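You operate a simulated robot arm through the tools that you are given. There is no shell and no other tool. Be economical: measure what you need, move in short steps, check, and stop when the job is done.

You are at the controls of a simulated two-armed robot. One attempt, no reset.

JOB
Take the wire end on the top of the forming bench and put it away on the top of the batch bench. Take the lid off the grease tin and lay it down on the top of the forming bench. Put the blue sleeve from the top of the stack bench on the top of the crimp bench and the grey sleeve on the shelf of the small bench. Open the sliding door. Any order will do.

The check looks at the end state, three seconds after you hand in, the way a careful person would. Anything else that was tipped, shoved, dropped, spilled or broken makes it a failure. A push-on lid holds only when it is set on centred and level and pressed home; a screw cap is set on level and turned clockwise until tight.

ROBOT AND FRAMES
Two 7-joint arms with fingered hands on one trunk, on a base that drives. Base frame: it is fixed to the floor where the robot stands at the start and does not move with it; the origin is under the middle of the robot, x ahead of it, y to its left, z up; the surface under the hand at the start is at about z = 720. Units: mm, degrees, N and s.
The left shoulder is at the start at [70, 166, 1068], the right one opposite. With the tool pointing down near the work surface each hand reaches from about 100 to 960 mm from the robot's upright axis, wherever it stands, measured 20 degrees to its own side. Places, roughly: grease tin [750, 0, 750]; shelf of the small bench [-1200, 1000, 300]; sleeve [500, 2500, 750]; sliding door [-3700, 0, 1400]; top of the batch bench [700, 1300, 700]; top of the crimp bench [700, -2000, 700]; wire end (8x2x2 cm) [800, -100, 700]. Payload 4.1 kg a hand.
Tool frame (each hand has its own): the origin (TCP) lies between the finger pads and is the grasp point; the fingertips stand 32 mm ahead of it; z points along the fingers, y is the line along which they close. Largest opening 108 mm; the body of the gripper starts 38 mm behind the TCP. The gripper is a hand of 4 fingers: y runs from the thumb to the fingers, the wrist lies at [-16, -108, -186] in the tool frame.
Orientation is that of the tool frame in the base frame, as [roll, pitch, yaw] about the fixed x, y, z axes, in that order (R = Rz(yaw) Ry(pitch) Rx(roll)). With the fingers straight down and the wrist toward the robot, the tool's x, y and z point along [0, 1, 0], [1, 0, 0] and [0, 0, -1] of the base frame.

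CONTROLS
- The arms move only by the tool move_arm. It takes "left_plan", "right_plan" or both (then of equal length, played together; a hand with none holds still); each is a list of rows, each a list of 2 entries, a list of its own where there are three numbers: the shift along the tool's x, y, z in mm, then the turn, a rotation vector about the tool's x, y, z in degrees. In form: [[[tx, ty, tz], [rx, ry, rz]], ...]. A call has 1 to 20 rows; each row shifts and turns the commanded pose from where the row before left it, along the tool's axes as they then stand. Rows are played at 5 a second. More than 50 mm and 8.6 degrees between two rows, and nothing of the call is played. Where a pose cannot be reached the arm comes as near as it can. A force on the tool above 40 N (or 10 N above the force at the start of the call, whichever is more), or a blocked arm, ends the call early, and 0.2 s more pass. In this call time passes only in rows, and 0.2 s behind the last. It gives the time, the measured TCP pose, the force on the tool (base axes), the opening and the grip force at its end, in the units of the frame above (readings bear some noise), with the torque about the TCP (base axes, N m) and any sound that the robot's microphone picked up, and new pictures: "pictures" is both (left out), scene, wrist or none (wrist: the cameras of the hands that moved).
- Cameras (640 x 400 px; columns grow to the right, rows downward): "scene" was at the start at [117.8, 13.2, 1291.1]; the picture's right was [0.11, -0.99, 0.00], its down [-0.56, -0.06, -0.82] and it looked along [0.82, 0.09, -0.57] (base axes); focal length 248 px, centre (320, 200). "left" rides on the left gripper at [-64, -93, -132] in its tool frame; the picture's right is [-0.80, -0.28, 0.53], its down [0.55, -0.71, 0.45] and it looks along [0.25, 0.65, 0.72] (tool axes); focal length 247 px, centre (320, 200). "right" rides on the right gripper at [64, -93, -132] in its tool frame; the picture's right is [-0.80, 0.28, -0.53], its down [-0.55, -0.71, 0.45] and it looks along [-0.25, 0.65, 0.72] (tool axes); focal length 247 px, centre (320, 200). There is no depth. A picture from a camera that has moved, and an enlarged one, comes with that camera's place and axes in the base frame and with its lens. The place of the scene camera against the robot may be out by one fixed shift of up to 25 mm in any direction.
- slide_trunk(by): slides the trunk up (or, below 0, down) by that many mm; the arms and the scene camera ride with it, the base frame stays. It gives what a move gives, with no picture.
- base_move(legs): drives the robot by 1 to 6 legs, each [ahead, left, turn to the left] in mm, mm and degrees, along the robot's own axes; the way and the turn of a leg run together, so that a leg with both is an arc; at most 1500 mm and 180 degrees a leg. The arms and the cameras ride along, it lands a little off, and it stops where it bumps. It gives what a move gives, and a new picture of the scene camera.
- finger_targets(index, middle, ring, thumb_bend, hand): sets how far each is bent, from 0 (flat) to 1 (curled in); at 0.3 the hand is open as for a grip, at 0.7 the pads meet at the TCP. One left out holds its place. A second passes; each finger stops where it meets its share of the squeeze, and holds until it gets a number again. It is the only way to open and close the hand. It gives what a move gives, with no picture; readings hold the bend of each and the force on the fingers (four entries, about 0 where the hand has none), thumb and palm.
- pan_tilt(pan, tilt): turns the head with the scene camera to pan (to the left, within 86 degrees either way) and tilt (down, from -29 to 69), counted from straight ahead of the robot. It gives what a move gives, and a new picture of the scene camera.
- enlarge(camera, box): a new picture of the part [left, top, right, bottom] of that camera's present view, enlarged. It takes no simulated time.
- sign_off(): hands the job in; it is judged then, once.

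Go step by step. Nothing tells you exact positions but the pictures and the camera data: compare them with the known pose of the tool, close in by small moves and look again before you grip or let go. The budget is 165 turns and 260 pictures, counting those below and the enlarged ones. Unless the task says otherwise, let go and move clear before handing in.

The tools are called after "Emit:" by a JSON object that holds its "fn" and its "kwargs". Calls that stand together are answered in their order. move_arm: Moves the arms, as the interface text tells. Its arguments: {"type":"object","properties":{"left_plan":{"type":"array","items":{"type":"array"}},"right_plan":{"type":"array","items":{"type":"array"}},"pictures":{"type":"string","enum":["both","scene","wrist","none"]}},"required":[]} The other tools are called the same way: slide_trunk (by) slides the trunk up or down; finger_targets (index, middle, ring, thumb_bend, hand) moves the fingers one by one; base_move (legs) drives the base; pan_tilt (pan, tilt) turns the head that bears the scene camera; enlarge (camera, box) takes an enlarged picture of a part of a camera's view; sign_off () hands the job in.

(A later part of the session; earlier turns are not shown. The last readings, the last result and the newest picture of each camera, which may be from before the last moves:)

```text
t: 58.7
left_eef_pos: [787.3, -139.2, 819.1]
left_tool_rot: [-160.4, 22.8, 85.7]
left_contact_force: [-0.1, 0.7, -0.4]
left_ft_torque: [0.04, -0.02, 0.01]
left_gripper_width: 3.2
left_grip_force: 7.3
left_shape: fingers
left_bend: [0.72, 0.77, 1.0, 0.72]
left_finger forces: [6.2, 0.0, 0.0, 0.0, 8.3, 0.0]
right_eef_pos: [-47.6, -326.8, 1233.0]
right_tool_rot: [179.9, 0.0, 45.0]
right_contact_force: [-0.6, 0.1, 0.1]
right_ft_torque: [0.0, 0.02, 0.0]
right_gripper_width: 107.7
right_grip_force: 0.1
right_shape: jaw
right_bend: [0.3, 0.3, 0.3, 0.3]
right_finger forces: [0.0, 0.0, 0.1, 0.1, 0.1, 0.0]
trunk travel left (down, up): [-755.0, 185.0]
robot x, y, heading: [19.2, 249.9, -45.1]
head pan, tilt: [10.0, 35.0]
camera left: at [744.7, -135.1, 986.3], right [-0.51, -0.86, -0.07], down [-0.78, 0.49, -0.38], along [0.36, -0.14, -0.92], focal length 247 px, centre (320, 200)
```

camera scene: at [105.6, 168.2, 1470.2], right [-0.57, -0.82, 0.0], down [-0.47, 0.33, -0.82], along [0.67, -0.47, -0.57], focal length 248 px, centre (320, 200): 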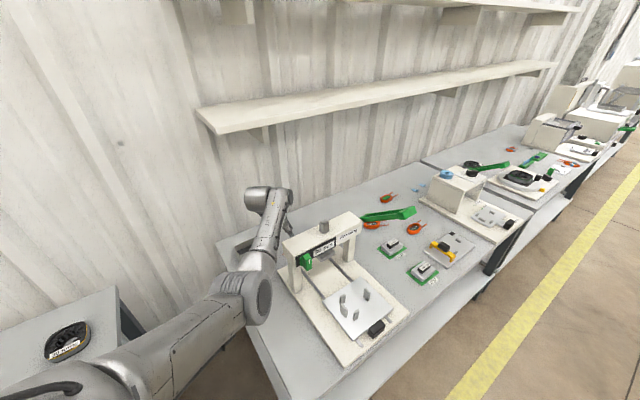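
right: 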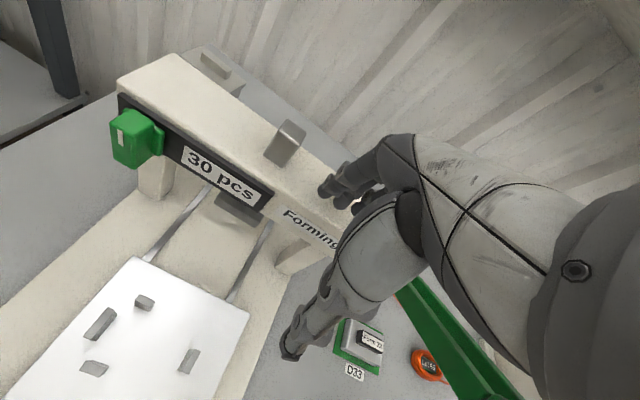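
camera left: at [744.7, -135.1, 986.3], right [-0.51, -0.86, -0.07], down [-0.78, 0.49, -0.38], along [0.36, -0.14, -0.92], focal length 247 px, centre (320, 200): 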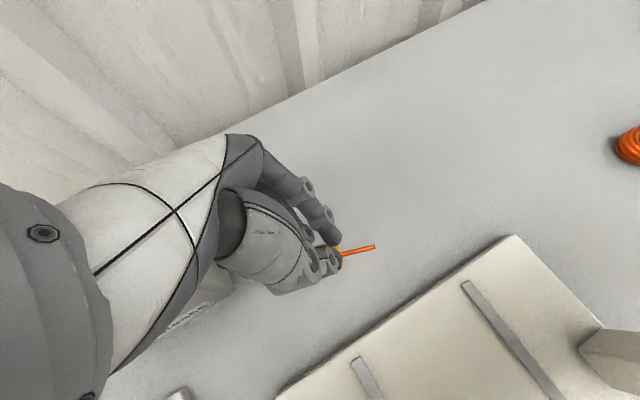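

Emit:
{"fn": "enlarge", "kwargs": {"camera": "left", "box": [270, 180, 410, 310]}}

```text
3.08 times, centred on (340, 245) of left
camera zoom: at [744.7, -135.1, 986.3], right [-0.51, -0.86, -0.07], down [-0.78, 0.49, -0.38], along [0.36, -0.14, -0.92], focal length 760 px, centre (258, 62)
```

zoom: 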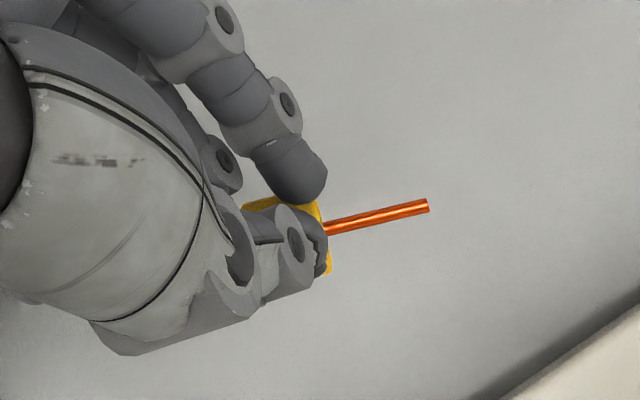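

The wire end is lifted, held between index and thumb. I'll raise it and then turn the robot left toward the batch bench.

Emit:
{"fn": "move_arm", "kwargs": {"left_plan": [[[-12, -9.3, -26], [0, 0, 0]], [[-12, -9.3, -26], [0, 0, 0]], [[-12, -9.3, -26], [0, 0, 0]], [[-12, -9.3, -26], [0, 0, 0]], [[-12, -9.3, -26], [0, 0, 0]]], "pictures": "wrist"}}

```text
t: 59.9
left_eef_pos: [788.0, -140.0, 969.2]
left_tool_rot: [-160.5, 22.8, 85.9]
left_contact_force: [0.3, -0.1, 0.3]
left_ft_torque: [-0.01, -0.01, 0.01]
left_gripper_width: 2.9
left_grip_force: 6.5
left_shape: fingers
left_bend: [0.72, 0.77, 1.0, 0.72]
left_finger forces: [5.8, 0.0, 0.1, 0.0, 8.1, 0.0]
right_eef_pos: [-46.7, -326.4, 1232.1]
right_tool_rot: [-180.0, 0.0, 44.9]
right_contact_force: [-0.4, -0.6, -0.3]
right_ft_torque: [-0.01, -0.02, -0.05]
right_gripper_width: 107.8
right_grip_force: 0.0
right_shape: jaw
right_bend: [0.3, 0.3, 0.3, 0.3]
right_finger forces: [0.1, 0.1, 0.1, 0.1, 0.0, 0.0]
trunk travel left (down, up): [-755.0, 185.0]
robot x, y, heading: [13.4, 250.1, -45.1]
head pan, tilt: [10.0, 35.0]
camera left: at [745.1, -137.4, 1137.6], right [-0.51, -0.86, -0.07], down [-0.78, 0.49, -0.38], along [0.36, -0.14, -0.92], focal length 247 px, centre (320, 200)
```

left: 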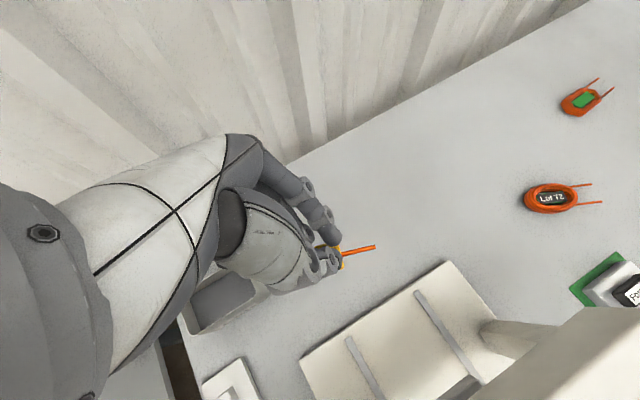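

Emit:
{"fn": "move_arm", "kwargs": {"left_plan": [[[33, -4.6, -5.5], [0, 0, 0]], [[33, -4.6, -5.5], [0, 0, 0]], [[33, -4.6, -5.5], [0, 0, 0]]], "pictures": "none"}}

Emit:
{"fn": "base_move", "kwargs": {"legs": [[0, 0, 20], [0, 0, 20]]}}

Emit:
{"fn": "enlarge", "kwargs": {"camera": "left", "box": [0, 0, 640, 400]}}

```text
t: 60.7
left_eef_pos: [788.1, -41.1, 949.6]
left_tool_rot: [-160.4, 22.7, 85.7]
left_contact_force: [0.5, -0.2, 0.1]
left_ft_torque: [0.0, -0.01, 0.04]
left_gripper_width: 2.8
left_grip_force: 6.6
left_shape: fingers
left_bend: [0.72, 0.77, 1.0, 0.72]
left_finger forces: [5.8, 0.1, 0.1, 0.1, 8.0, 0.1]
right_eef_pos: [-46.8, -325.4, 1234.4]
right_tool_rot: [-180.0, 0.0, 44.9]
right_contact_force: [-0.9, 0.4, 0.0]
right_ft_torque: [-0.04, -0.01, -0.04]
right_gripper_width: 108.0
right_grip_force: 0.1
right_shape: jaw
right_bend: [0.3, 0.3, 0.3, 0.3]
right_finger forces: [0.0, 0.0, 0.0, 0.0, 0.0, 0.0]
trunk travel left (down, up): [-755.0, 185.0]
robot x, y, heading: [14.4, 252.5, -45.3]
head pan, tilt: [10.0, 35.0]
```

```text
t: 63.2
left_eef_pos: [797.4, 514.7, 951.0]
left_tool_rot: [-160.4, 22.8, 125.1]
left_contact_force: [0.2, -0.2, -1.1]
left_ft_torque: [0.01, 0.01, 0.0]
left_gripper_width: 2.4
left_grip_force: 7.2
left_shape: fingers
left_bend: [0.72, 0.77, 1.0, 0.72]
left_finger forces: [5.7, 0.0, 0.1, 0.1, 7.6, 0.0]
right_eef_pos: [332.3, -236.6, 1233.5]
right_tool_rot: [-179.9, 0.0, 84.3]
right_contact_force: [-1.1, 0.0, -0.5]
right_ft_torque: [0.01, -0.01, -0.03]
right_gripper_width: 107.9
right_grip_force: 0.0
right_shape: jaw
right_bend: [0.3, 0.3, 0.3, 0.3]
right_finger forces: [0.0, 0.0, 0.0, 0.1, 0.1, 0.0]
trunk travel left (down, up): [-755.0, 185.0]
robot x, y, heading: [17.4, 254.0, -5.9]
head pan, tilt: [10.0, 35.0]
camera scene: at [134.8, 255.9, 1470.3], right [0.08, -1.0, 0.0], down [-0.57, -0.04, -0.82], along [0.82, 0.06, -0.57], focal length 248 px, centre (320, 200)
```

scene: 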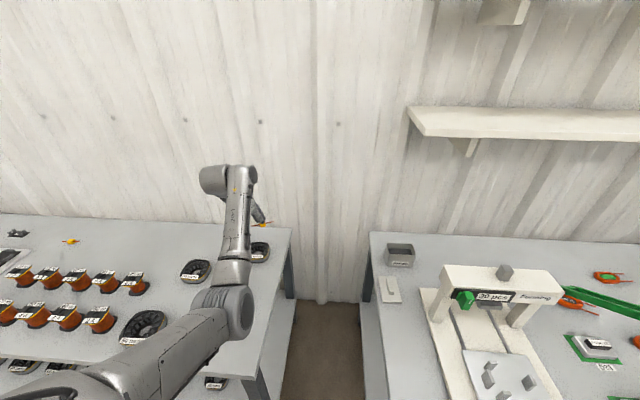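

```text
1.00 times, centred on (320, 200) of left (not enlarged: the box is as wide or as high as the picture)
camera zoom: at [762.7, 490.0, 1117.3], right [0.15, -0.99, -0.07], down [-0.92, -0.11, -0.38], along [0.37, 0.12, -0.92], focal length 247 px, centre (320, 200)
```

zoom: 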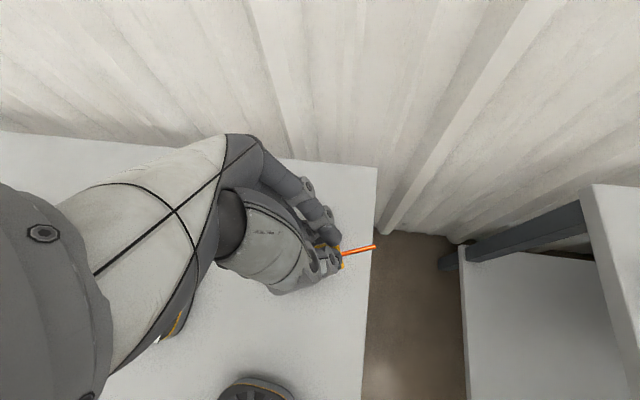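

I'm over the batch bench near its right end. I'll move above a free spot at about (690, 520), between the two nearest motor parts.

Emit:
{"fn": "move_arm", "kwargs": {"left_plan": [[[28.4, -11.4, 23.4], [0, 0, 0]], [[28.4, -11.4, 23.4], [0, 0, 0]], [[28.4, -11.4, 23.4], [0, 0, 0]], [[28.4, -11.4, 23.4], [0, 0, 0]]], "pictures": "both"}}

```text
t: 64.2
left_eef_pos: [693.5, 534.1, 838.4]
left_tool_rot: [-160.5, 22.8, 125.3]
left_contact_force: [-0.5, 0.4, 0.1]
left_ft_torque: [0.0, -0.03, 0.0]
left_gripper_width: 2.8
left_grip_force: 6.9
left_shape: fingers
left_bend: [0.72, 0.77, 1.0, 0.72]
left_finger forces: [5.5, 0.1, 0.0, 0.1, 7.6, 0.0]
right_eef_pos: [332.9, -235.7, 1234.1]
right_tool_rot: [-180.0, 0.0, 84.5]
right_contact_force: [-0.3, -1.0, -0.5]
right_ft_torque: [-0.02, 0.02, -0.01]
right_gripper_width: 107.6
right_grip_force: 0.0
right_shape: jaw
right_bend: [0.3, 0.3, 0.3, 0.3]
right_finger forces: [0.0, 0.0, 0.0, 0.0, 0.0, 0.0]
trunk travel left (down, up): [-755.0, 185.0]
robot x, y, heading: [13.3, 249.7, -5.4]
head pan, tilt: [10.0, 35.0]
camera scene: at [134.1, 256.6, 1470.4], right [0.08, -1.0, 0.0], down [-0.57, -0.04, -0.82], along [0.82, 0.06, -0.57], focal length 248 px, centre (320, 200)
camera left: at [657.5, 510.5, 1005.3], right [0.15, -0.99, -0.07], down [-0.92, -0.11, -0.38], along [0.37, 0.12, -0.92], focal length 247 px, centre (320, 200)
```

scene: 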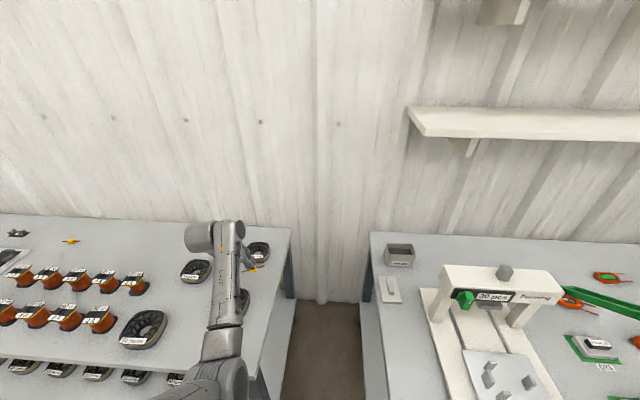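
left: 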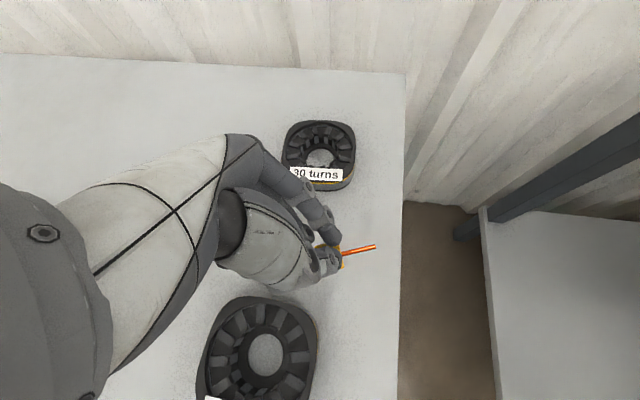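

Emit:
{"fn": "move_arm", "kwargs": {"left_plan": [[[7, 21.5, 29.5], [0, 0, 0]], [[7, 21.5, 29.5], [0, 0, 0]]], "pictures": "none"}}

Emit:
{"fn": "enlarge", "kwargs": {"camera": "left", "box": [230, 120, 450, 350]}}

```text
t: 64.8
left_eef_pos: [718.5, 536.4, 766.7]
left_tool_rot: [-160.5, 22.7, 125.2]
left_contact_force: [-0.2, 0.2, -0.4]
left_ft_torque: [0.02, 0.03, 0.01]
left_gripper_width: 2.7
left_grip_force: 6.5
left_shape: fingers
left_bend: [0.72, 0.77, 1.0, 0.72]
left_finger forces: [5.7, 0.0, 0.1, 0.1, 7.7, 0.0]
right_eef_pos: [335.4, -234.4, 1233.9]
right_tool_rot: [-179.9, 0.0, 84.3]
right_contact_force: [-0.6, 0.8, -0.7]
right_ft_torque: [-0.01, 0.04, 0.02]
right_gripper_width: 107.5
right_grip_force: 0.1
right_shape: jaw
right_bend: [0.3, 0.3, 0.3, 0.3]
right_finger forces: [0.1, 0.0, 0.0, 0.0, 0.0, 0.0]
trunk travel left (down, up): [-755.0, 185.0]
robot x, y, heading: [16.1, 247.7, -5.7]
head pan, tilt: [10.0, 35.0]
```

```text
1.74 times, centred on (340, 235) of left
camera zoom: at [682.9, 511.7, 933.7], right [0.15, -0.99, -0.07], down [-0.92, -0.12, -0.38], along [0.37, 0.12, -0.92], focal length 430 px, centre (285, 139)
```

zoom: 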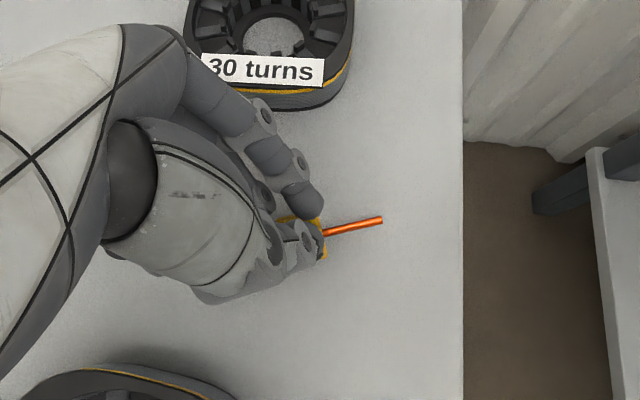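

Emit:
{"fn": "move_arm", "kwargs": {"left_plan": [[[1.2, 0.9, 2.6], [0, 0, 0]], [[1.2, 0.9, 2.6], [0, 0, 0]], [[1.2, 0.9, 2.6], [0, 0, 0]]], "pictures": "none"}}

```text
t: 65.6
left_eef_pos: [717.1, 534.8, 761.5]
left_tool_rot: [-160.6, 22.9, 125.2]
left_contact_force: [0.9, 1.3, 12.7]
left_ft_torque: [-0.06, -0.08, -0.01]
left_gripper_width: 2.8
left_grip_force: 15.5
left_shape: fingers
left_bend: [0.73, 0.77, 1.0, 0.71]
left_finger forces: [18.7, 0.0, 0.0, 0.0, 12.5, 0.0]
right_eef_pos: [332.0, -236.5, 1233.5]
right_tool_rot: [-179.9, -0.1, 84.4]
right_contact_force: [0.2, -0.2, -0.8]
right_ft_torque: [0.02, 0.01, 0.01]
right_gripper_width: 108.1
right_grip_force: 0.1
right_shape: jaw
right_bend: [0.3, 0.3, 0.3, 0.3]
right_finger forces: [0.0, 0.0, 0.0, 0.0, 0.0, 0.1]
trunk travel left (down, up): [-755.0, 185.0]
robot x, y, heading: [16.9, 249.2, -5.8]
head pan, tilt: [10.0, 35.0]
```

Contact with the bench. I'll release and check.

Emit:
{"fn": "finger_targets", "kwargs": {"hand": "left", "index": 0.58, "middle": 0.6, "thumb_bend": 0.56}}

Emit:
{"fn": "move_arm", "kwargs": {"left_plan": [[[-4, -3, -9], [0, 0, 0]], [[-8, -6, -17, 0], [0, 0, 0]], [[-12, -9.3, -26], [0, 0, 0]], [[-12, -9.3, -26], [0, 0, 0]]], "pictures": "wrist"}}

```text
t: 66.6
left_eef_pos: [717.1, 535.4, 760.6]
left_tool_rot: [-160.4, 22.7, 125.2]
left_contact_force: [-1.8, 3.2, 9.8]
left_ft_torque: [0.02, 0.1, 0.02]
left_gripper_width: 37.7
left_grip_force: 4.8
left_shape: fingers
left_bend: [0.57, 0.77, 1.0, 0.56]
left_finger forces: [0.1, 9.5, 0.1, 0.0, 0.0, 0.0]
right_eef_pos: [331.2, -236.4, 1233.0]
right_tool_rot: [180.0, -0.1, 84.5]
right_contact_force: [1.1, 0.1, 0.2]
right_ft_torque: [0.03, 0.01, 0.0]
right_gripper_width: 107.7
right_grip_force: 0.1
right_shape: jaw
right_bend: [0.3, 0.3, 0.3, 0.3]
right_finger forces: [0.1, 0.1, 0.0, 0.1, 0.0, 0.0]
trunk travel left (down, up): [-755.0, 185.0]
robot x, y, heading: [14.6, 250.1, -5.6]
head pan, tilt: [10.0, 35.0]
```

```text
refused: a shift or a turn must be a list of 3 entries
```

Emit:
{"fn": "move_arm", "kwargs": {"left_plan": [[[-2, -1.5, -4.3], [0, 0, 0]], [[-8, -6, -17], [0, 0, 0]], [[-12, -9.3, -26], [0, 0, 0]], [[-12, -9.3, -26], [0, 0, 0]]], "pictures": "wrist"}}

```text
t: 67.6
left_eef_pos: [718.6, 531.3, 844.1]
left_tool_rot: [-160.5, 22.7, 125.1]
left_contact_force: [-0.3, -0.4, -0.8]
left_ft_torque: [0.02, 0.05, -0.01]
left_gripper_width: 37.7
left_grip_force: 0.1
left_shape: fingers
left_bend: [0.57, 0.6, 1.0, 0.56]
left_finger forces: [0.0, 0.1, 0.1, 0.0, 0.0, 0.0]
right_eef_pos: [334.2, -236.3, 1233.8]
right_tool_rot: [179.9, 0.0, 84.5]
right_contact_force: [0.1, -0.5, -0.6]
right_ft_torque: [0.0, -0.01, 0.0]
right_gripper_width: 107.8
right_grip_force: 0.0
right_shape: jaw
right_bend: [0.3, 0.3, 0.3, 0.3]
right_finger forces: [0.0, 0.0, 0.0, 0.1, 0.1, 0.1]
trunk travel left (down, up): [-755.0, 185.0]
robot x, y, heading: [20.1, 250.3, -5.4]
head pan, tilt: [10.0, 35.0]
camera left: at [683.0, 507.7, 1011.9], right [0.15, -0.99, -0.07], down [-0.92, -0.11, -0.38], along [0.37, 0.12, -0.92], focal length 247 px, centre (320, 200)
```

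left: 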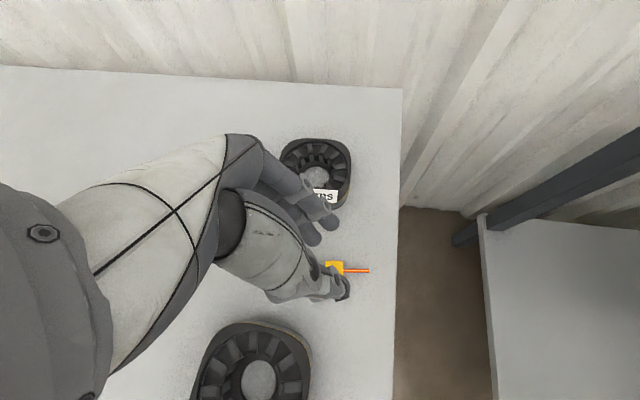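

The wire end rests on the batch bench. Next I'll raise and straighten the left hand, tuck it in, and go to the stack bench.

Emit:
{"fn": "move_arm", "kwargs": {"left_plan": [[[-16, -12, -36], [0, 0, 0]], [[-16, -12, -36], [0, 0, 0]], [[-16, -12, -36], [0, 0, 0]], [[-16, -12, -36], [0, 0, 0]], [[-16, -12, -36], [0, 0, 0]], [[0, 0, 0], [0, 8, 0]], [[0, 0, 0], [0, 8, 0]], [[0, 0, 0], [0, 7, 0]], [[0, -20, 0], [-6, 0, 0]], [[0, -30, 0], [-6, 0, 0]], [[0, -40, 0], [-6, 0, 0]], [[0, -40, 0], [0, 0, 8]], [[0, -40, 0], [0, 0, 8]], [[0, -40, 0], [0, 0, 8]], [[0, -40, 0], [0, 0, 8]]], "pictures": "none"}}

Emit:
{"fn": "finger_targets", "kwargs": {"hand": "left", "index": 0.3, "middle": 0.3, "ring": 0.3, "thumb_bend": 0.3}}

Emit:
{"fn": "pan_tilt", "kwargs": {"pan": 40, "tilt": 30}}

```text
t: 70.8
left_eef_pos: [547.6, 453.8, 1047.0]
left_tool_rot: [179.4, 0.8, 85.5]
left_contact_force: [-0.1, 0.8, 0.7]
left_ft_torque: [-0.03, -0.02, -0.01]
left_gripper_width: 37.6
left_grip_force: 0.0
left_shape: fingers
left_bend: [0.57, 0.6, 1.0, 0.56]
left_finger forces: [0.0, 0.1, 0.0, 0.1, 0.1, 0.0]
left hand out of reach, approached as far as the arm can: row 14, 15
right_eef_pos: [334.0, -236.4, 1233.3]
right_tool_rot: [-180.0, 0.0, 84.5]
right_contact_force: [0.4, 0.7, 0.7]
right_ft_torque: [-0.02, -0.02, -0.01]
right_gripper_width: 107.8
right_grip_force: 0.1
right_shape: jaw
right_bend: [0.3, 0.3, 0.3, 0.3]
right_finger forces: [0.0, 0.0, 0.0, 0.0, 0.0, 0.0]
trunk travel left (down, up): [-755.0, 185.0]
robot x, y, heading: [16.5, 251.0, -5.7]
head pan, tilt: [10.0, 35.0]
```

```text
t: 71.8
left_eef_pos: [549.1, 453.2, 1047.0]
left_tool_rot: [179.6, 0.8, 85.7]
left_contact_force: [0.7, 0.0, 0.2]
left_ft_torque: [-0.01, -0.01, -0.01]
left_gripper_width: 108.2
left_grip_force: 0.1
left_shape: fingers
left_bend: [0.3, 0.3, 0.3, 0.3]
left_finger forces: [0.0, 0.0, 0.1, 0.1, 0.0, 0.0]
right_eef_pos: [333.9, -236.0, 1233.8]
right_tool_rot: [179.9, 0.1, 84.3]
right_contact_force: [-0.4, -0.4, -0.4]
right_ft_torque: [0.01, -0.01, 0.02]
right_gripper_width: 108.0
right_grip_force: 0.0
right_shape: jaw
right_bend: [0.3, 0.3, 0.3, 0.3]
right_finger forces: [0.0, 0.0, 0.0, 0.1, 0.0, 0.1]
trunk travel left (down, up): [-755.0, 185.0]
robot x, y, heading: [17.5, 253.0, -5.5]
head pan, tilt: [10.0, 35.0]
```

```text
t: 72.8
left_eef_pos: [548.3, 453.0, 1047.7]
left_tool_rot: [179.5, 0.8, 85.7]
left_contact_force: [-0.4, -0.9, -0.8]
left_ft_torque: [0.01, 0.02, -0.01]
left_gripper_width: 108.3
left_grip_force: 0.2
left_shape: fingers
left_bend: [0.3, 0.3, 0.3, 0.3]
left_finger forces: [0.0, 0.0, 0.0, 0.1, 0.0, 0.1]
right_eef_pos: [334.3, -235.7, 1232.9]
right_tool_rot: [180.0, 0.1, 84.4]
right_contact_force: [-0.2, 0.3, 0.1]
right_ft_torque: [-0.02, -0.01, -0.02]
right_gripper_width: 107.6
right_grip_force: 0.1
right_shape: jaw
right_bend: [0.3, 0.3, 0.3, 0.3]
right_finger forces: [0.1, 0.1, 0.0, 0.1, 0.0, 0.0]
trunk travel left (down, up): [-755.0, 185.0]
robot x, y, heading: [19.8, 249.7, -5.5]
head pan, tilt: [40.0, 30.0]
camera scene: at [121.9, 300.5, 1478.0], right [0.56, -0.83, 0.0], down [-0.41, -0.28, -0.87], along [0.71, 0.49, -0.5], focal length 248 px, centre (320, 200)
```

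scene: 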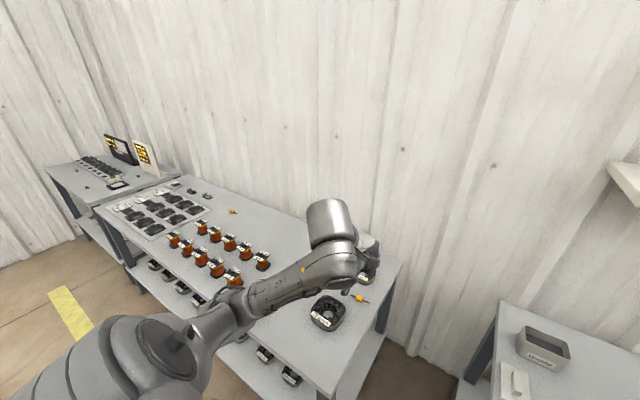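

Emit:
{"fn": "base_move", "kwargs": {"legs": [[-60, 0, 5.5], [0, 1400, 0], [0, 500, 0]]}}

```text
t: 82.8
left_eef_pos: [494.1, 2372.0, 1046.5]
left_tool_rot: [179.5, 0.8, 90.1]
left_contact_force: [0.0, -0.2, 0.2]
left_ft_torque: [0.02, 0.05, -0.02]
left_gripper_width: 108.3
left_grip_force: 0.1
left_shape: fingers
left_bend: [0.3, 0.3, 0.3, 0.3]
left_finger forces: [0.1, 0.1, 0.0, 0.0, 0.1, 0.0]
right_eef_pos: [332.3, 1669.5, 1232.7]
right_tool_rot: [180.0, 0.0, 88.7]
right_contact_force: [0.6, -0.2, 0.3]
right_ft_torque: [-0.03, 0.0, -0.01]
right_gripper_width: 107.7
right_grip_force: 0.0
right_shape: jaw
right_bend: [0.3, 0.3, 0.3, 0.3]
right_finger forces: [0.0, 0.0, 0.0, 0.1, 0.0, 0.0]
trunk travel left (down, up): [-755.0, 185.0]
robot x, y, heading: [-18.6, 2128.7, -1.2]
head pan, tilt: [40.0, 30.0]
camera scene: at [80.0, 2188.5, 1478.1], right [0.63, -0.78, 0.0], down [-0.39, -0.31, -0.87], along [0.68, 0.54, -0.5], focal length 248 px, centre (320, 200)
```

scene: 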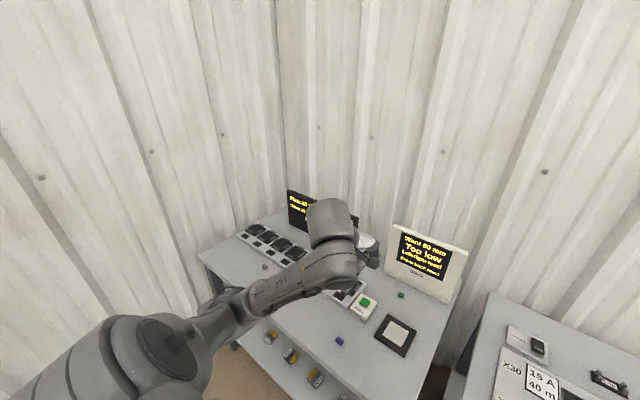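

Emit:
{"fn": "enlarge", "kwargs": {"camera": "scene", "box": [200, 220, 460, 390]}}

Emit:
{"fn": "enlarge", "kwargs": {"camera": "left", "box": [0, 0, 640, 400]}}

```text
2.35 times, centred on (330, 305) of scene
camera zoom: at [80.0, 2188.5, 1478.1], right [0.63, -0.78, 0.0], down [-0.39, -0.31, -0.87], along [0.68, 0.54, -0.5], focal length 583 px, centre (296, -47)
```

zoom: 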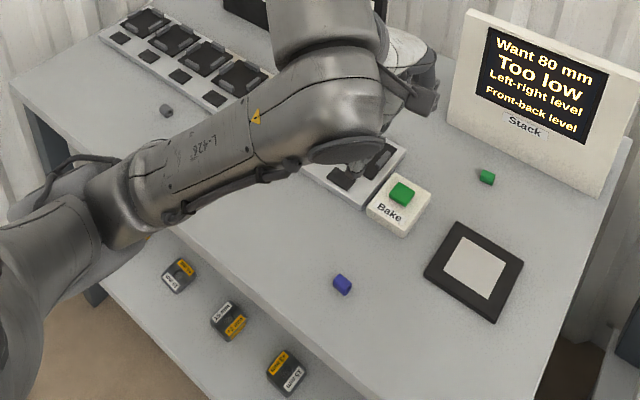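

```text
1.00 times, centred on (320, 200) of left (not enlarged: the box is as wide or as high as the picture)
camera zoom: at [400.7, 2310.0, 1178.8], right [-0.28, -0.81, -0.52], down [-0.7, 0.54, -0.46], along [0.66, 0.24, -0.72], focal length 247 px, centre (320, 200)
```

zoom: 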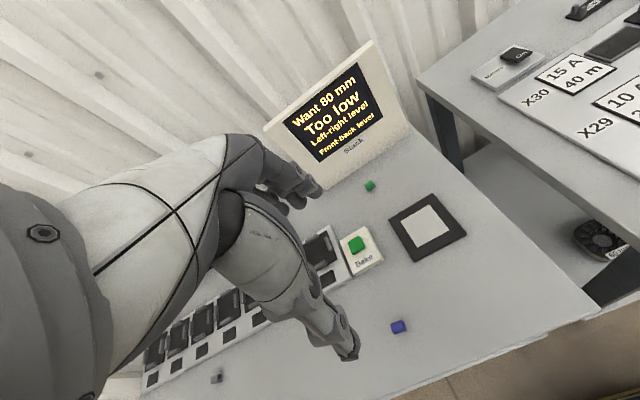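

The blue sleeve is at about (486, 2412) and the grey one at about (549, 2830). I'll drive further left so the right hand can take blue and the left hand grey.

Emit:
{"fn": "base_move", "kwargs": {"legs": [[0, 370, 1.2]]}}

Emit:
{"fn": "slide_trunk", "kwargs": {"by": -120}}

Emit:
{"fn": "pan_tilt", "kwargs": {"pan": 10, "tilt": 50}}

```text
t: 85.1
left_eef_pos: [491.7, 2753.8, 1047.8]
left_tool_rot: [179.5, 0.8, 91.3]
left_contact_force: [0.4, -0.3, -0.3]
left_ft_torque: [0.04, -0.04, -0.03]
left_gripper_width: 108.2
left_grip_force: 0.0
left_shape: fingers
left_bend: [0.3, 0.3, 0.3, 0.3]
left_finger forces: [0.1, 0.1, 0.0, 0.1, 0.0, 0.1]
right_eef_pos: [345.7, 2046.8, 1234.4]
right_tool_rot: [180.0, 0.0, 90.0]
right_contact_force: [-0.5, 0.8, 0.3]
right_ft_torque: [0.02, -0.05, -0.02]
right_gripper_width: 107.7
right_grip_force: 0.1
right_shape: jaw
right_bend: [0.3, 0.3, 0.3, 0.3]
right_finger forces: [0.1, 0.0, 0.0, 0.0, 0.0, 0.0]
trunk travel left (down, up): [-755.0, 185.0]
robot x, y, heading: [-17.2, 2499.6, -0.2]
head pan, tilt: [40.0, 30.0]
camera scene: at [82.6, 2561.1, 1478.1], right [0.64, -0.77, 0.0], down [-0.38, -0.32, -0.87], along [0.66, 0.56, -0.5], focal length 248 px, centre (320, 200)
```

scene: 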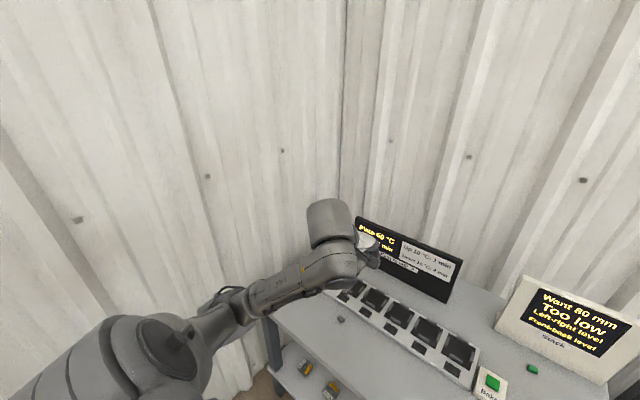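

```text
t: 86.6
left_eef_pos: [491.7, 2754.4, 927.1]
left_tool_rot: [179.5, 0.8, 91.3]
left_contact_force: [0.1, 0.6, -0.3]
left_ft_torque: [0.01, 0.02, 0.03]
left_gripper_width: 108.3
left_grip_force: 0.1
left_shape: fingers
left_bend: [0.3, 0.3, 0.3, 0.3]
left_finger forces: [0.0, 0.0, 0.0, 0.0, 0.0, 0.0]
right_eef_pos: [345.7, 2046.3, 1112.1]
right_tool_rot: [-179.9, 0.1, 90.0]
right_contact_force: [0.2, 0.2, 1.7]
right_ft_torque: [0.0, -0.01, 0.0]
right_gripper_width: 107.6
right_grip_force: 0.0
right_shape: jaw
right_bend: [0.3, 0.3, 0.3, 0.3]
right_finger forces: [0.1, 0.0, 0.0, 0.1, 0.0, 0.0]
trunk travel left (down, up): [-635.0, 305.0]
robot x, y, heading: [-14.6, 2500.9, -0.3]
head pan, tilt: [40.0, 30.0]
```

```text
t: 87.6
left_eef_pos: [491.9, 2753.8, 926.7]
left_tool_rot: [179.6, 0.8, 91.3]
left_contact_force: [-0.3, 0.2, -0.4]
left_ft_torque: [-0.02, -0.01, 0.01]
left_gripper_width: 108.5
left_grip_force: 0.0
left_shape: fingers
left_bend: [0.3, 0.3, 0.3, 0.3]
left_finger forces: [0.0, 0.0, 0.0, 0.1, 0.0, 0.1]
right_eef_pos: [346.6, 2046.5, 1114.5]
right_tool_rot: [179.9, 0.0, 89.9]
right_contact_force: [0.1, 0.2, 0.5]
right_ft_torque: [0.02, 0.01, -0.02]
right_gripper_width: 107.9
right_grip_force: 0.0
right_shape: jaw
right_bend: [0.3, 0.3, 0.3, 0.3]
right_finger forces: [0.0, 0.1, 0.0, 0.0, 0.0, 0.0]
trunk travel left (down, up): [-635.0, 305.0]
robot x, y, heading: [-16.8, 2500.4, 0.0]
head pan, tilt: [10.0, 50.0]
camera scene: at [89.2, 2516.9, 1328.6], right [0.18, -0.98, 0.0], down [-0.75, -0.13, -0.64], along [0.63, 0.11, -0.77], focal length 248 px, centre (320, 200)
```

scene: 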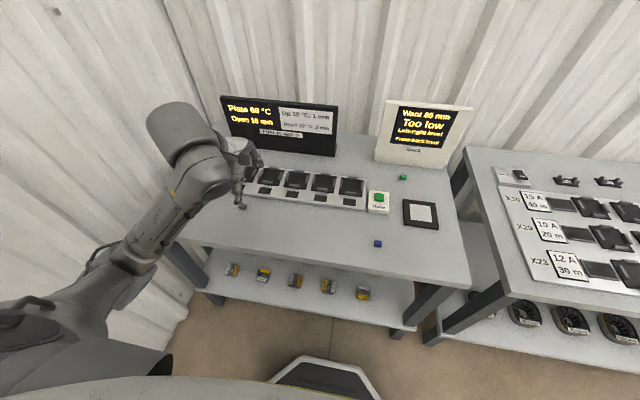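

Emit:
{"fn": "move_arm", "kwargs": {"left_plan": [[[7.8, 5.3, 7.7], [0, 0, 0]], [[7.8, 5.3, 7.7], [0, 0, 0]], [[7.8, 5.3, 7.7], [0, 0, 0]], [[7.8, 5.3, 7.7], [0, 0, 0]], [[7.8, 5.3, 7.7], [0, 0, 0]], [[7.8, 5.3, 7.7], [0, 0, 0]], [[7.8, 5.3, 7.7], [0, 0, 0]], [[7.8, 5.3, 7.7], [0, 0, 0]], [[7.8, 5.3, 7.7], [0, 0, 0]], [[7.8, 5.3, 7.7], [0, 0, 0]]], "right_plan": [[[36.6, 14, 21.3], [0, 0, 0]], [[36.6, 14, 21.3], [0, 0, 0]], [[36.6, 14, 21.3], [0, 0, 0]], [[36.6, 14, 21.3], [0, 0, 0]], [[36.6, 14, 21.3], [0, 0, 0]], [[36.6, 14, 21.3], [0, 0, 0]], [[36.6, 14, 21.3], [0, 0, 0]], [[36.6, 14, 21.3], [0, 0, 0]], [[36.6, 14, 21.3], [0, 0, 0]], [[36.6, 14, 21.3], [0, 0, 0]]], "pictures": "both"}}

```text
t: 89.8
left_eef_pos: [544.6, 2833.5, 848.5]
left_tool_rot: [179.5, 0.9, 91.3]
left_contact_force: [0.3, 0.5, -0.4]
left_ft_torque: [-0.01, 0.01, 0.0]
left_gripper_width: 108.1
left_grip_force: 0.1
left_shape: fingers
left_bend: [0.3, 0.3, 0.3, 0.3]
left_finger forces: [0.0, 0.1, 0.1, 0.0, 0.1, 0.1]
right_eef_pos: [487.7, 2412.6, 898.9]
right_tool_rot: [-179.8, 0.1, 90.0]
right_contact_force: [-0.9, 0.3, -0.6]
right_ft_torque: [0.0, 0.02, 0.0]
right_gripper_width: 107.9
right_grip_force: 0.1
right_shape: jaw
right_bend: [0.3, 0.3, 0.3, 0.3]
right_finger forces: [0.1, 0.1, 0.0, 0.0, 0.0, 0.0]
trunk travel left (down, up): [-635.0, 305.0]
robot x, y, heading: [-15.2, 2495.4, 0.0]
head pan, tilt: [10.0, 50.0]
camera scene: at [90.4, 2518.7, 1328.4], right [0.17, -0.98, 0.0], down [-0.76, -0.13, -0.64], along [0.63, 0.11, -0.77], focal length 248 px, centre (320, 200)
camera right: at [396.0, 2476.4, 1031.1], right [0.28, -0.8, 0.53], down [-0.71, -0.55, -0.45], along [0.65, -0.25, -0.72], focal length 247 px, centre (320, 200)
camera left: at [453.3, 2768.4, 979.9], right [-0.26, -0.81, -0.52], down [-0.71, 0.53, -0.46], along [0.65, 0.25, -0.72], focal length 247 px, centre (320, 200)
```

scene: 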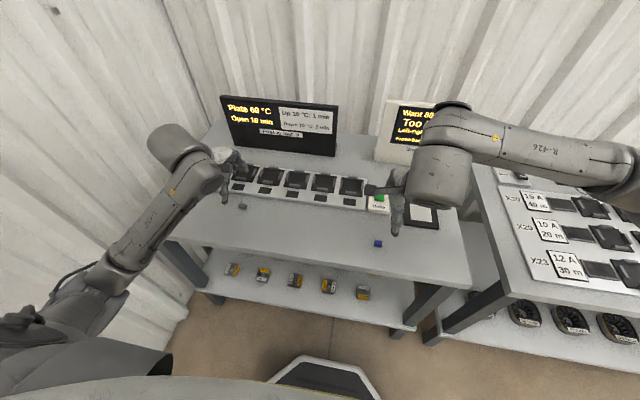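
right: 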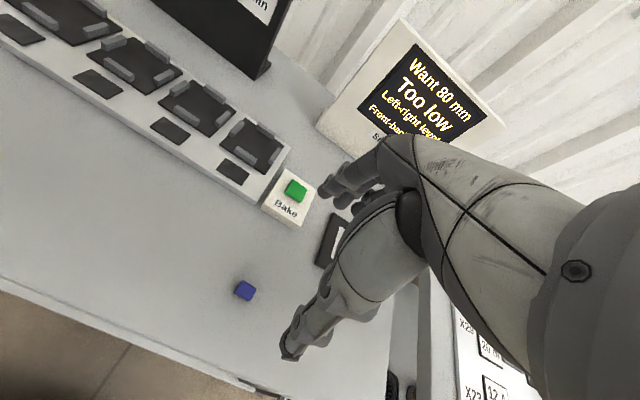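
left: 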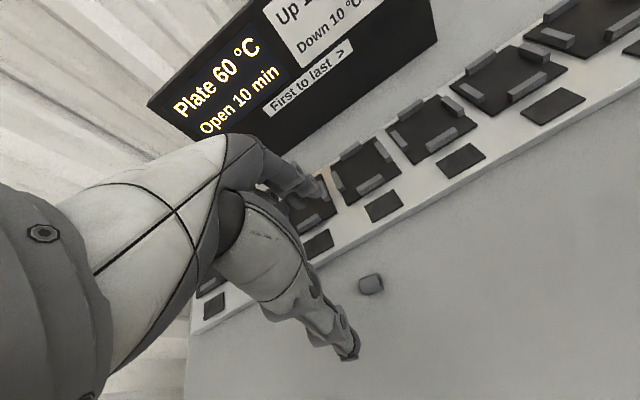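

Emit:
{"fn": "finger_targets", "kwargs": {"hand": "left", "index": 0.48, "middle": 0.48, "ring": 0.48, "thumb_bend": 0.48}}

Emit:
{"fn": "finger_targets", "kwargs": {"hand": "right", "index": 0.48, "middle": 0.48, "ring": 0.48, "thumb_bend": 0.48}}

Emit:
{"fn": "enlarge", "kwargs": {"camera": "left", "box": [240, 180, 440, 380]}}

Emit:
{"fn": "enlarge", "kwargs": {"camera": "right", "box": [200, 180, 400, 380]}}

```text
t: 90.8
left_eef_pos: [544.4, 2831.8, 850.9]
left_tool_rot: [179.5, 0.8, 91.3]
left_contact_force: [0.1, -1.0, 0.5]
left_ft_torque: [0.02, 0.01, -0.01]
left_gripper_width: 61.5
left_grip_force: 0.1
left_shape: fingers
left_bend: [0.48, 0.48, 0.48, 0.48]
left_finger forces: [0.0, 0.0, 0.0, 0.0, 0.1, 0.0]
right_eef_pos: [487.7, 2412.0, 900.4]
right_tool_rot: [-179.8, 0.0, 90.1]
right_contact_force: [-1.0, -1.2, -0.5]
right_ft_torque: [-0.03, 0.01, 0.0]
right_gripper_width: 107.9
right_grip_force: 0.0
right_shape: jaw
right_bend: [0.3, 0.3, 0.3, 0.3]
right_finger forces: [0.0, 0.0, 0.0, 0.0, 0.0, 0.0]
trunk travel left (down, up): [-635.0, 305.0]
robot x, y, heading: [-17.5, 2500.4, 0.1]
head pan, tilt: [10.0, 50.0]
```

```text
t: 91.8
left_eef_pos: [544.2, 2832.6, 849.0]
left_tool_rot: [179.4, 0.8, 91.3]
left_contact_force: [-0.4, -0.3, 0.1]
left_ft_torque: [-0.02, 0.0, 0.01]
left_gripper_width: 61.8
left_grip_force: 0.1
left_shape: fingers
left_bend: [0.48, 0.48, 0.48, 0.48]
left_finger forces: [0.1, 0.0, 0.1, 0.1, 0.0, 0.0]
right_eef_pos: [486.3, 2411.8, 901.7]
right_tool_rot: [-180.0, 0.0, 90.1]
right_contact_force: [-0.2, -0.1, 0.4]
right_ft_torque: [-0.01, -0.01, 0.01]
right_gripper_width: 61.6
right_grip_force: 0.0
right_shape: fingers
right_bend: [0.48, 0.48, 0.48, 0.48]
right_finger forces: [0.0, 0.0, 0.1, 0.0, 0.0, 0.0]
trunk travel left (down, up): [-635.0, 305.0]
robot x, y, heading: [-20.8, 2500.4, -0.0]
head pan, tilt: [10.0, 50.0]
```

```text
2.00 times, centred on (340, 280) of left
camera zoom: at [452.3, 2767.1, 980.9], right [-0.26, -0.81, -0.52], down [-0.71, 0.53, -0.46], along [0.65, 0.25, -0.72], focal length 494 px, centre (280, 40)
```

zoom: 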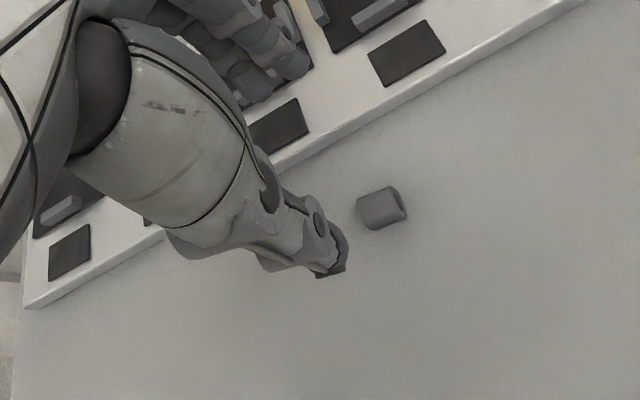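

```text
2.00 times, centred on (300, 280) of right
camera zoom: at [395.1, 2474.7, 1031.8], right [0.28, -0.8, 0.53], down [-0.71, -0.55, -0.45], along [0.65, -0.25, -0.72], focal length 494 px, centre (360, 40)
```

zoom: 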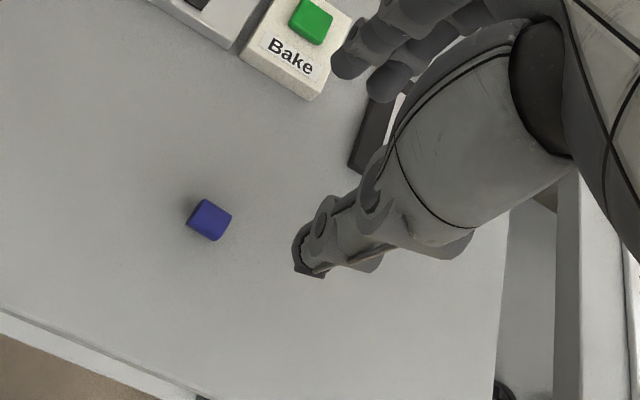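

Emit:
{"fn": "move_arm", "kwargs": {"left_plan": [[[1.3, 0, 24.6], [0, 0, 0]], [[1.3, 0, 24.6], [0, 0, 0]], [[1.3, 0, 24.6], [0, 0, 0]]], "right_plan": [[[1.4, -0.6, 42], [0, 0, 0]], [[1.4, -0.6, 42], [0, 0, 0]], [[1.4, -0.6, 42], [0, 0, 0]]], "pictures": "none"}}

Emit:
{"fn": "enlarge", "kwargs": {"camera": "left", "box": [240, 160, 440, 360]}}

Emit:
{"fn": "enlarge", "kwargs": {"camera": "right", "box": [200, 160, 400, 360]}}

```text
t: 92.6
left_eef_pos: [546.4, 2834.0, 775.5]
left_tool_rot: [179.5, 0.9, 91.2]
left_contact_force: [1.1, 0.1, -0.2]
left_ft_torque: [0.02, 0.02, -0.01]
left_gripper_width: 61.7
left_grip_force: 0.1
left_shape: fingers
left_bend: [0.48, 0.48, 0.48, 0.48]
left_finger forces: [0.1, 0.0, 0.1, 0.1, 0.0, 0.0]
right_eef_pos: [481.9, 2417.0, 776.7]
right_tool_rot: [-179.9, -0.1, 90.0]
right_contact_force: [0.3, -0.3, 0.4]
right_ft_torque: [0.03, -0.04, -0.03]
right_gripper_width: 61.1
right_grip_force: 0.0
right_shape: fingers
right_bend: [0.48, 0.48, 0.48, 0.48]
right_finger forces: [0.0, 0.1, 0.1, 0.0, 0.0, 0.1]
trunk travel left (down, up): [-635.0, 305.0]
robot x, y, heading: [-15.7, 2497.4, -0.2]
head pan, tilt: [10.0, 50.0]
```

```text
2.00 times, centred on (340, 260) of left
camera zoom: at [454.8, 2770.1, 907.1], right [-0.26, -0.81, -0.52], down [-0.71, 0.53, -0.46], along [0.65, 0.25, -0.72], focal length 494 px, centre (280, 80)
```

zoom: 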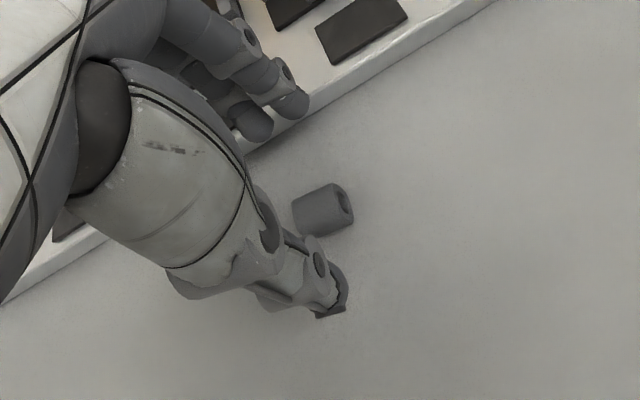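

```text
2.00 times, centred on (300, 260) of right
camera zoom: at [391.0, 2480.4, 907.3], right [0.28, -0.8, 0.53], down [-0.71, -0.55, -0.45], along [0.65, -0.25, -0.72], focal length 494 px, centre (360, 80)
```

zoom: 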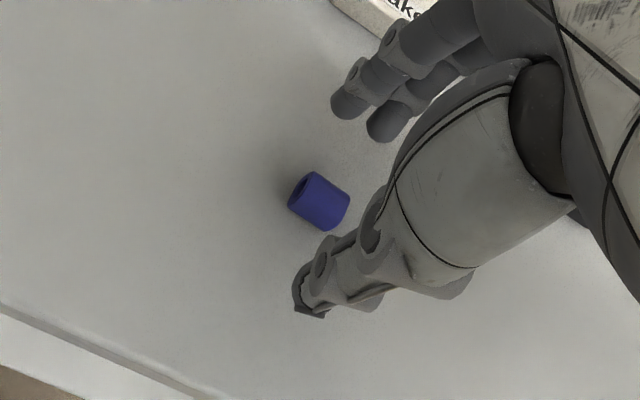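

Emit:
{"fn": "finger_targets", "kwargs": {"hand": "left", "index": 0.54, "middle": 0.54, "ring": 0.54, "thumb_bend": 0.54}}

Emit:
{"fn": "move_arm", "kwargs": {"left_plan": [[[0, -2, 6], [0, 0, 0]], [[0, 0, 4], [0, 0, 0]], [[0, 0, 4], [0, 0, 0]]], "right_plan": [[[-1, 1, 6], [0, 0, 0]], [[0, 0, 4], [0, 0, 0]], [[0, 0, 4], [0, 0, 0]]], "pictures": "none"}}

```text
t: 93.6
left_eef_pos: [546.4, 2834.5, 776.3]
left_tool_rot: [179.5, 0.7, 91.3]
left_contact_force: [0.6, -0.2, 0.2]
left_ft_torque: [-0.01, 0.02, -0.02]
left_gripper_width: 45.6
left_grip_force: 0.0
left_shape: fingers
left_bend: [0.54, 0.54, 0.54, 0.54]
left_finger forces: [0.1, 0.0, 0.0, 0.0, 0.0, 0.1]
right_eef_pos: [482.0, 2417.9, 777.1]
right_tool_rot: [-179.9, 0.0, 90.1]
right_contact_force: [-0.4, -0.4, -0.2]
right_ft_torque: [0.01, -0.02, 0.0]
right_gripper_width: 61.3
right_grip_force: 0.2
right_shape: fingers
right_bend: [0.48, 0.48, 0.48, 0.48]
right_finger forces: [0.0, 0.1, 0.0, 0.0, 0.0, 0.0]
trunk travel left (down, up): [-635.0, 305.0]
robot x, y, heading: [-16.0, 2499.3, -0.1]
head pan, tilt: [10.0, 50.0]
```

```text
t: 94.4
left_eef_pos: [544.6, 2834.1, 762.5]
left_tool_rot: [179.5, 0.8, 91.3]
left_contact_force: [-0.3, -0.4, -0.3]
left_ft_torque: [0.02, 0.02, -0.02]
left_gripper_width: 45.3
left_grip_force: 0.1
left_shape: fingers
left_bend: [0.54, 0.54, 0.54, 0.54]
left_finger forces: [0.1, 0.0, 0.0, 0.0, 0.0, 0.0]
right_eef_pos: [484.9, 2416.1, 761.3]
right_tool_rot: [-179.9, 0.0, 90.0]
right_contact_force: [0.5, 0.3, 0.3]
right_ft_torque: [-0.01, -0.01, -0.01]
right_gripper_width: 61.1
right_grip_force: 0.2
right_shape: fingers
right_bend: [0.48, 0.48, 0.48, 0.48]
right_finger forces: [0.0, 0.1, 0.1, 0.1, 0.0, 0.0]
trunk travel left (down, up): [-635.0, 305.0]
robot x, y, heading: [-17.7, 2502.7, 0.4]
head pan, tilt: [10.0, 50.0]
```

Emit:
{"fn": "move_arm", "kwargs": {"left_plan": [[[0, 0, 3], [0, 0, 0]], [[0, 0, 3], [0, 0, 0]]], "right_plan": [[[0, 0, 3], [0, 0, 0]], [[0, 0, 3], [0, 0, 0]]], "pictures": "none"}}

```text
t: 95.0
left_eef_pos: [543.1, 2833.8, 756.1]
left_tool_rot: [179.4, 0.8, 91.3]
left_contact_force: [0.5, 0.0, 2.5]
left_ft_torque: [0.03, -0.08, -0.02]
left_gripper_width: 45.2
left_grip_force: 1.1
left_shape: fingers
left_bend: [0.54, 0.54, 0.54, 0.54]
left_finger forces: [0.1, 1.8, 0.0, 0.0, 0.0, 0.0]
right_eef_pos: [484.0, 2416.0, 756.4]
right_tool_rot: [179.8, -0.1, 90.1]
right_contact_force: [0.5, -0.5, 10.9]
right_ft_torque: [-0.17, -0.5, -0.02]
right_gripper_width: 61.2
right_grip_force: 6.1
right_shape: fingers
right_bend: [0.48, 0.47, 0.48, 0.48]
right_finger forces: [0.0, 11.6, 0.1, 0.0, 0.1, 0.0]
trunk travel left (down, up): [-635.0, 305.0]
robot x, y, heading: [-16.4, 2498.1, -0.2]
head pan, tilt: [10.0, 50.0]
```

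Both middle fingertips just touch the bench. I'll lift the right hand slightly and close both hands on the sleeves.

Emit:
{"fn": "move_arm", "kwargs": {"left_plan": [[[0, 0, -1], [0, 0, 0]]], "right_plan": [[[0, 0, -2.5], [0, 0, 0]]], "pictures": "none"}}

Emit:
{"fn": "finger_targets", "kwargs": {"hand": "left", "index": 0.66, "middle": 0.66, "ring": 0.66, "thumb_bend": 0.66}}

Emit:
{"fn": "finger_targets", "kwargs": {"hand": "right", "index": 0.66, "middle": 0.66, "ring": 0.66, "thumb_bend": 0.66}}

Emit:
{"fn": "enlarge", "kwargs": {"camera": "left", "box": [240, 160, 440, 360]}}

Emit:
{"fn": "enlarge", "kwargs": {"camera": "right", "box": [200, 160, 400, 360]}}

```text
t: 95.4
left_eef_pos: [541.5, 2834.5, 756.4]
left_tool_rot: [179.4, 0.8, 91.3]
left_contact_force: [0.0, -0.7, 0.6]
left_ft_torque: [0.02, -0.03, -0.02]
left_gripper_width: 45.5
left_grip_force: 0.8
left_shape: fingers
left_bend: [0.54, 0.54, 0.54, 0.54]
left_finger forces: [0.1, 1.0, 0.0, 0.0, 0.1, 0.0]
right_eef_pos: [484.9, 2416.1, 758.1]
right_tool_rot: [179.9, 0.0, 90.0]
right_contact_force: [0.2, 1.1, 4.5]
right_ft_torque: [-0.05, -0.18, 0.02]
right_gripper_width: 61.4
right_grip_force: 2.0
right_shape: fingers
right_bend: [0.48, 0.47, 0.48, 0.48]
right_finger forces: [0.0, 4.6, 0.1, 0.1, 0.0, 0.0]
trunk travel left (down, up): [-635.0, 305.0]
robot x, y, heading: [-18.9, 2498.0, 0.2]
head pan, tilt: [10.0, 50.0]
```

```text
t: 96.4
left_eef_pos: [542.5, 2835.3, 756.8]
left_tool_rot: [179.5, 0.8, 91.3]
left_contact_force: [-0.2, -0.6, 0.0]
left_ft_torque: [0.0, 0.01, 0.01]
left_gripper_width: 16.6
left_grip_force: 1.4
left_shape: fingers
left_bend: [0.65, 0.65, 0.66, 0.65]
left_finger forces: [0.5, 0.8, 0.1, 0.0, 1.4, 0.0]
right_eef_pos: [484.2, 2415.2, 756.5]
right_tool_rot: [-180.0, -0.1, 90.0]
right_contact_force: [-0.2, -0.2, 4.2]
right_ft_torque: [-0.02, -0.14, 0.01]
right_gripper_width: 61.5
right_grip_force: 2.1
right_shape: fingers
right_bend: [0.48, 0.48, 0.48, 0.48]
right_finger forces: [0.1, 3.5, 0.0, 0.0, 0.0, 0.0]
trunk travel left (down, up): [-635.0, 305.0]
robot x, y, heading: [-18.7, 2499.2, 0.2]
head pan, tilt: [10.0, 50.0]
```

```text
t: 97.4
left_eef_pos: [543.7, 2834.5, 756.9]
left_tool_rot: [179.5, 0.8, 91.2]
left_contact_force: [-0.1, 0.4, 0.2]
left_ft_torque: [0.02, 0.01, -0.03]
left_gripper_width: 16.6
left_grip_force: 1.5
left_shape: fingers
left_bend: [0.65, 0.65, 0.66, 0.65]
left_finger forces: [0.6, 0.9, 0.0, 0.1, 1.4, 0.0]
right_eef_pos: [483.6, 2416.1, 757.4]
right_tool_rot: [-180.0, -0.1, 90.0]
right_contact_force: [0.1, -0.4, 0.9]
right_ft_torque: [0.0, 0.02, 0.03]
right_gripper_width: 16.7
right_grip_force: 1.8
right_shape: fingers
right_bend: [0.65, 0.65, 0.66, 0.65]
right_finger forces: [0.7, 0.7, 0.0, 0.0, 1.4, 0.1]
trunk travel left (down, up): [-635.0, 305.0]
robot x, y, heading: [-17.0, 2502.7, 0.1]
head pan, tilt: [10.0, 50.0]
```

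```text
2.00 times, centred on (340, 260) of left
camera zoom: at [451.5, 2770.1, 888.7], right [-0.26, -0.81, -0.52], down [-0.71, 0.53, -0.46], along [0.65, 0.25, -0.72], focal length 494 px, centre (280, 80)
```

zoom: 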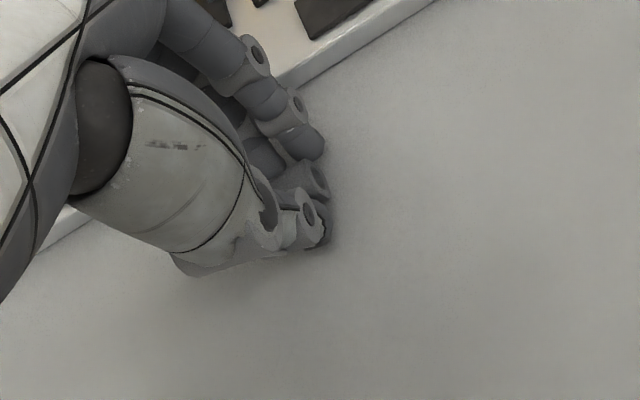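

```text
2.00 times, centred on (300, 260) of right
camera zoom: at [393.0, 2479.5, 888.3], right [0.28, -0.8, 0.53], down [-0.71, -0.55, -0.45], along [0.65, -0.25, -0.72], focal length 494 px, centre (360, 80)
```

zoom: 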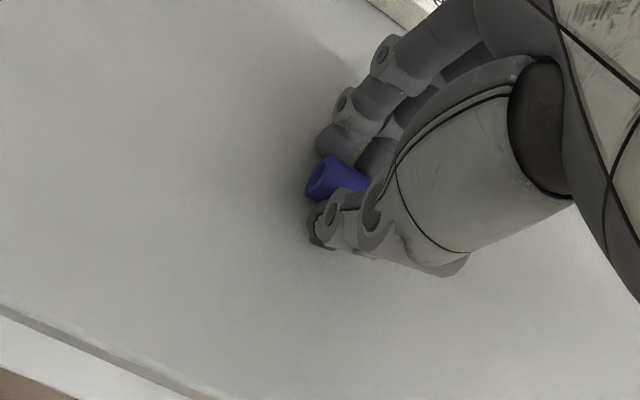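

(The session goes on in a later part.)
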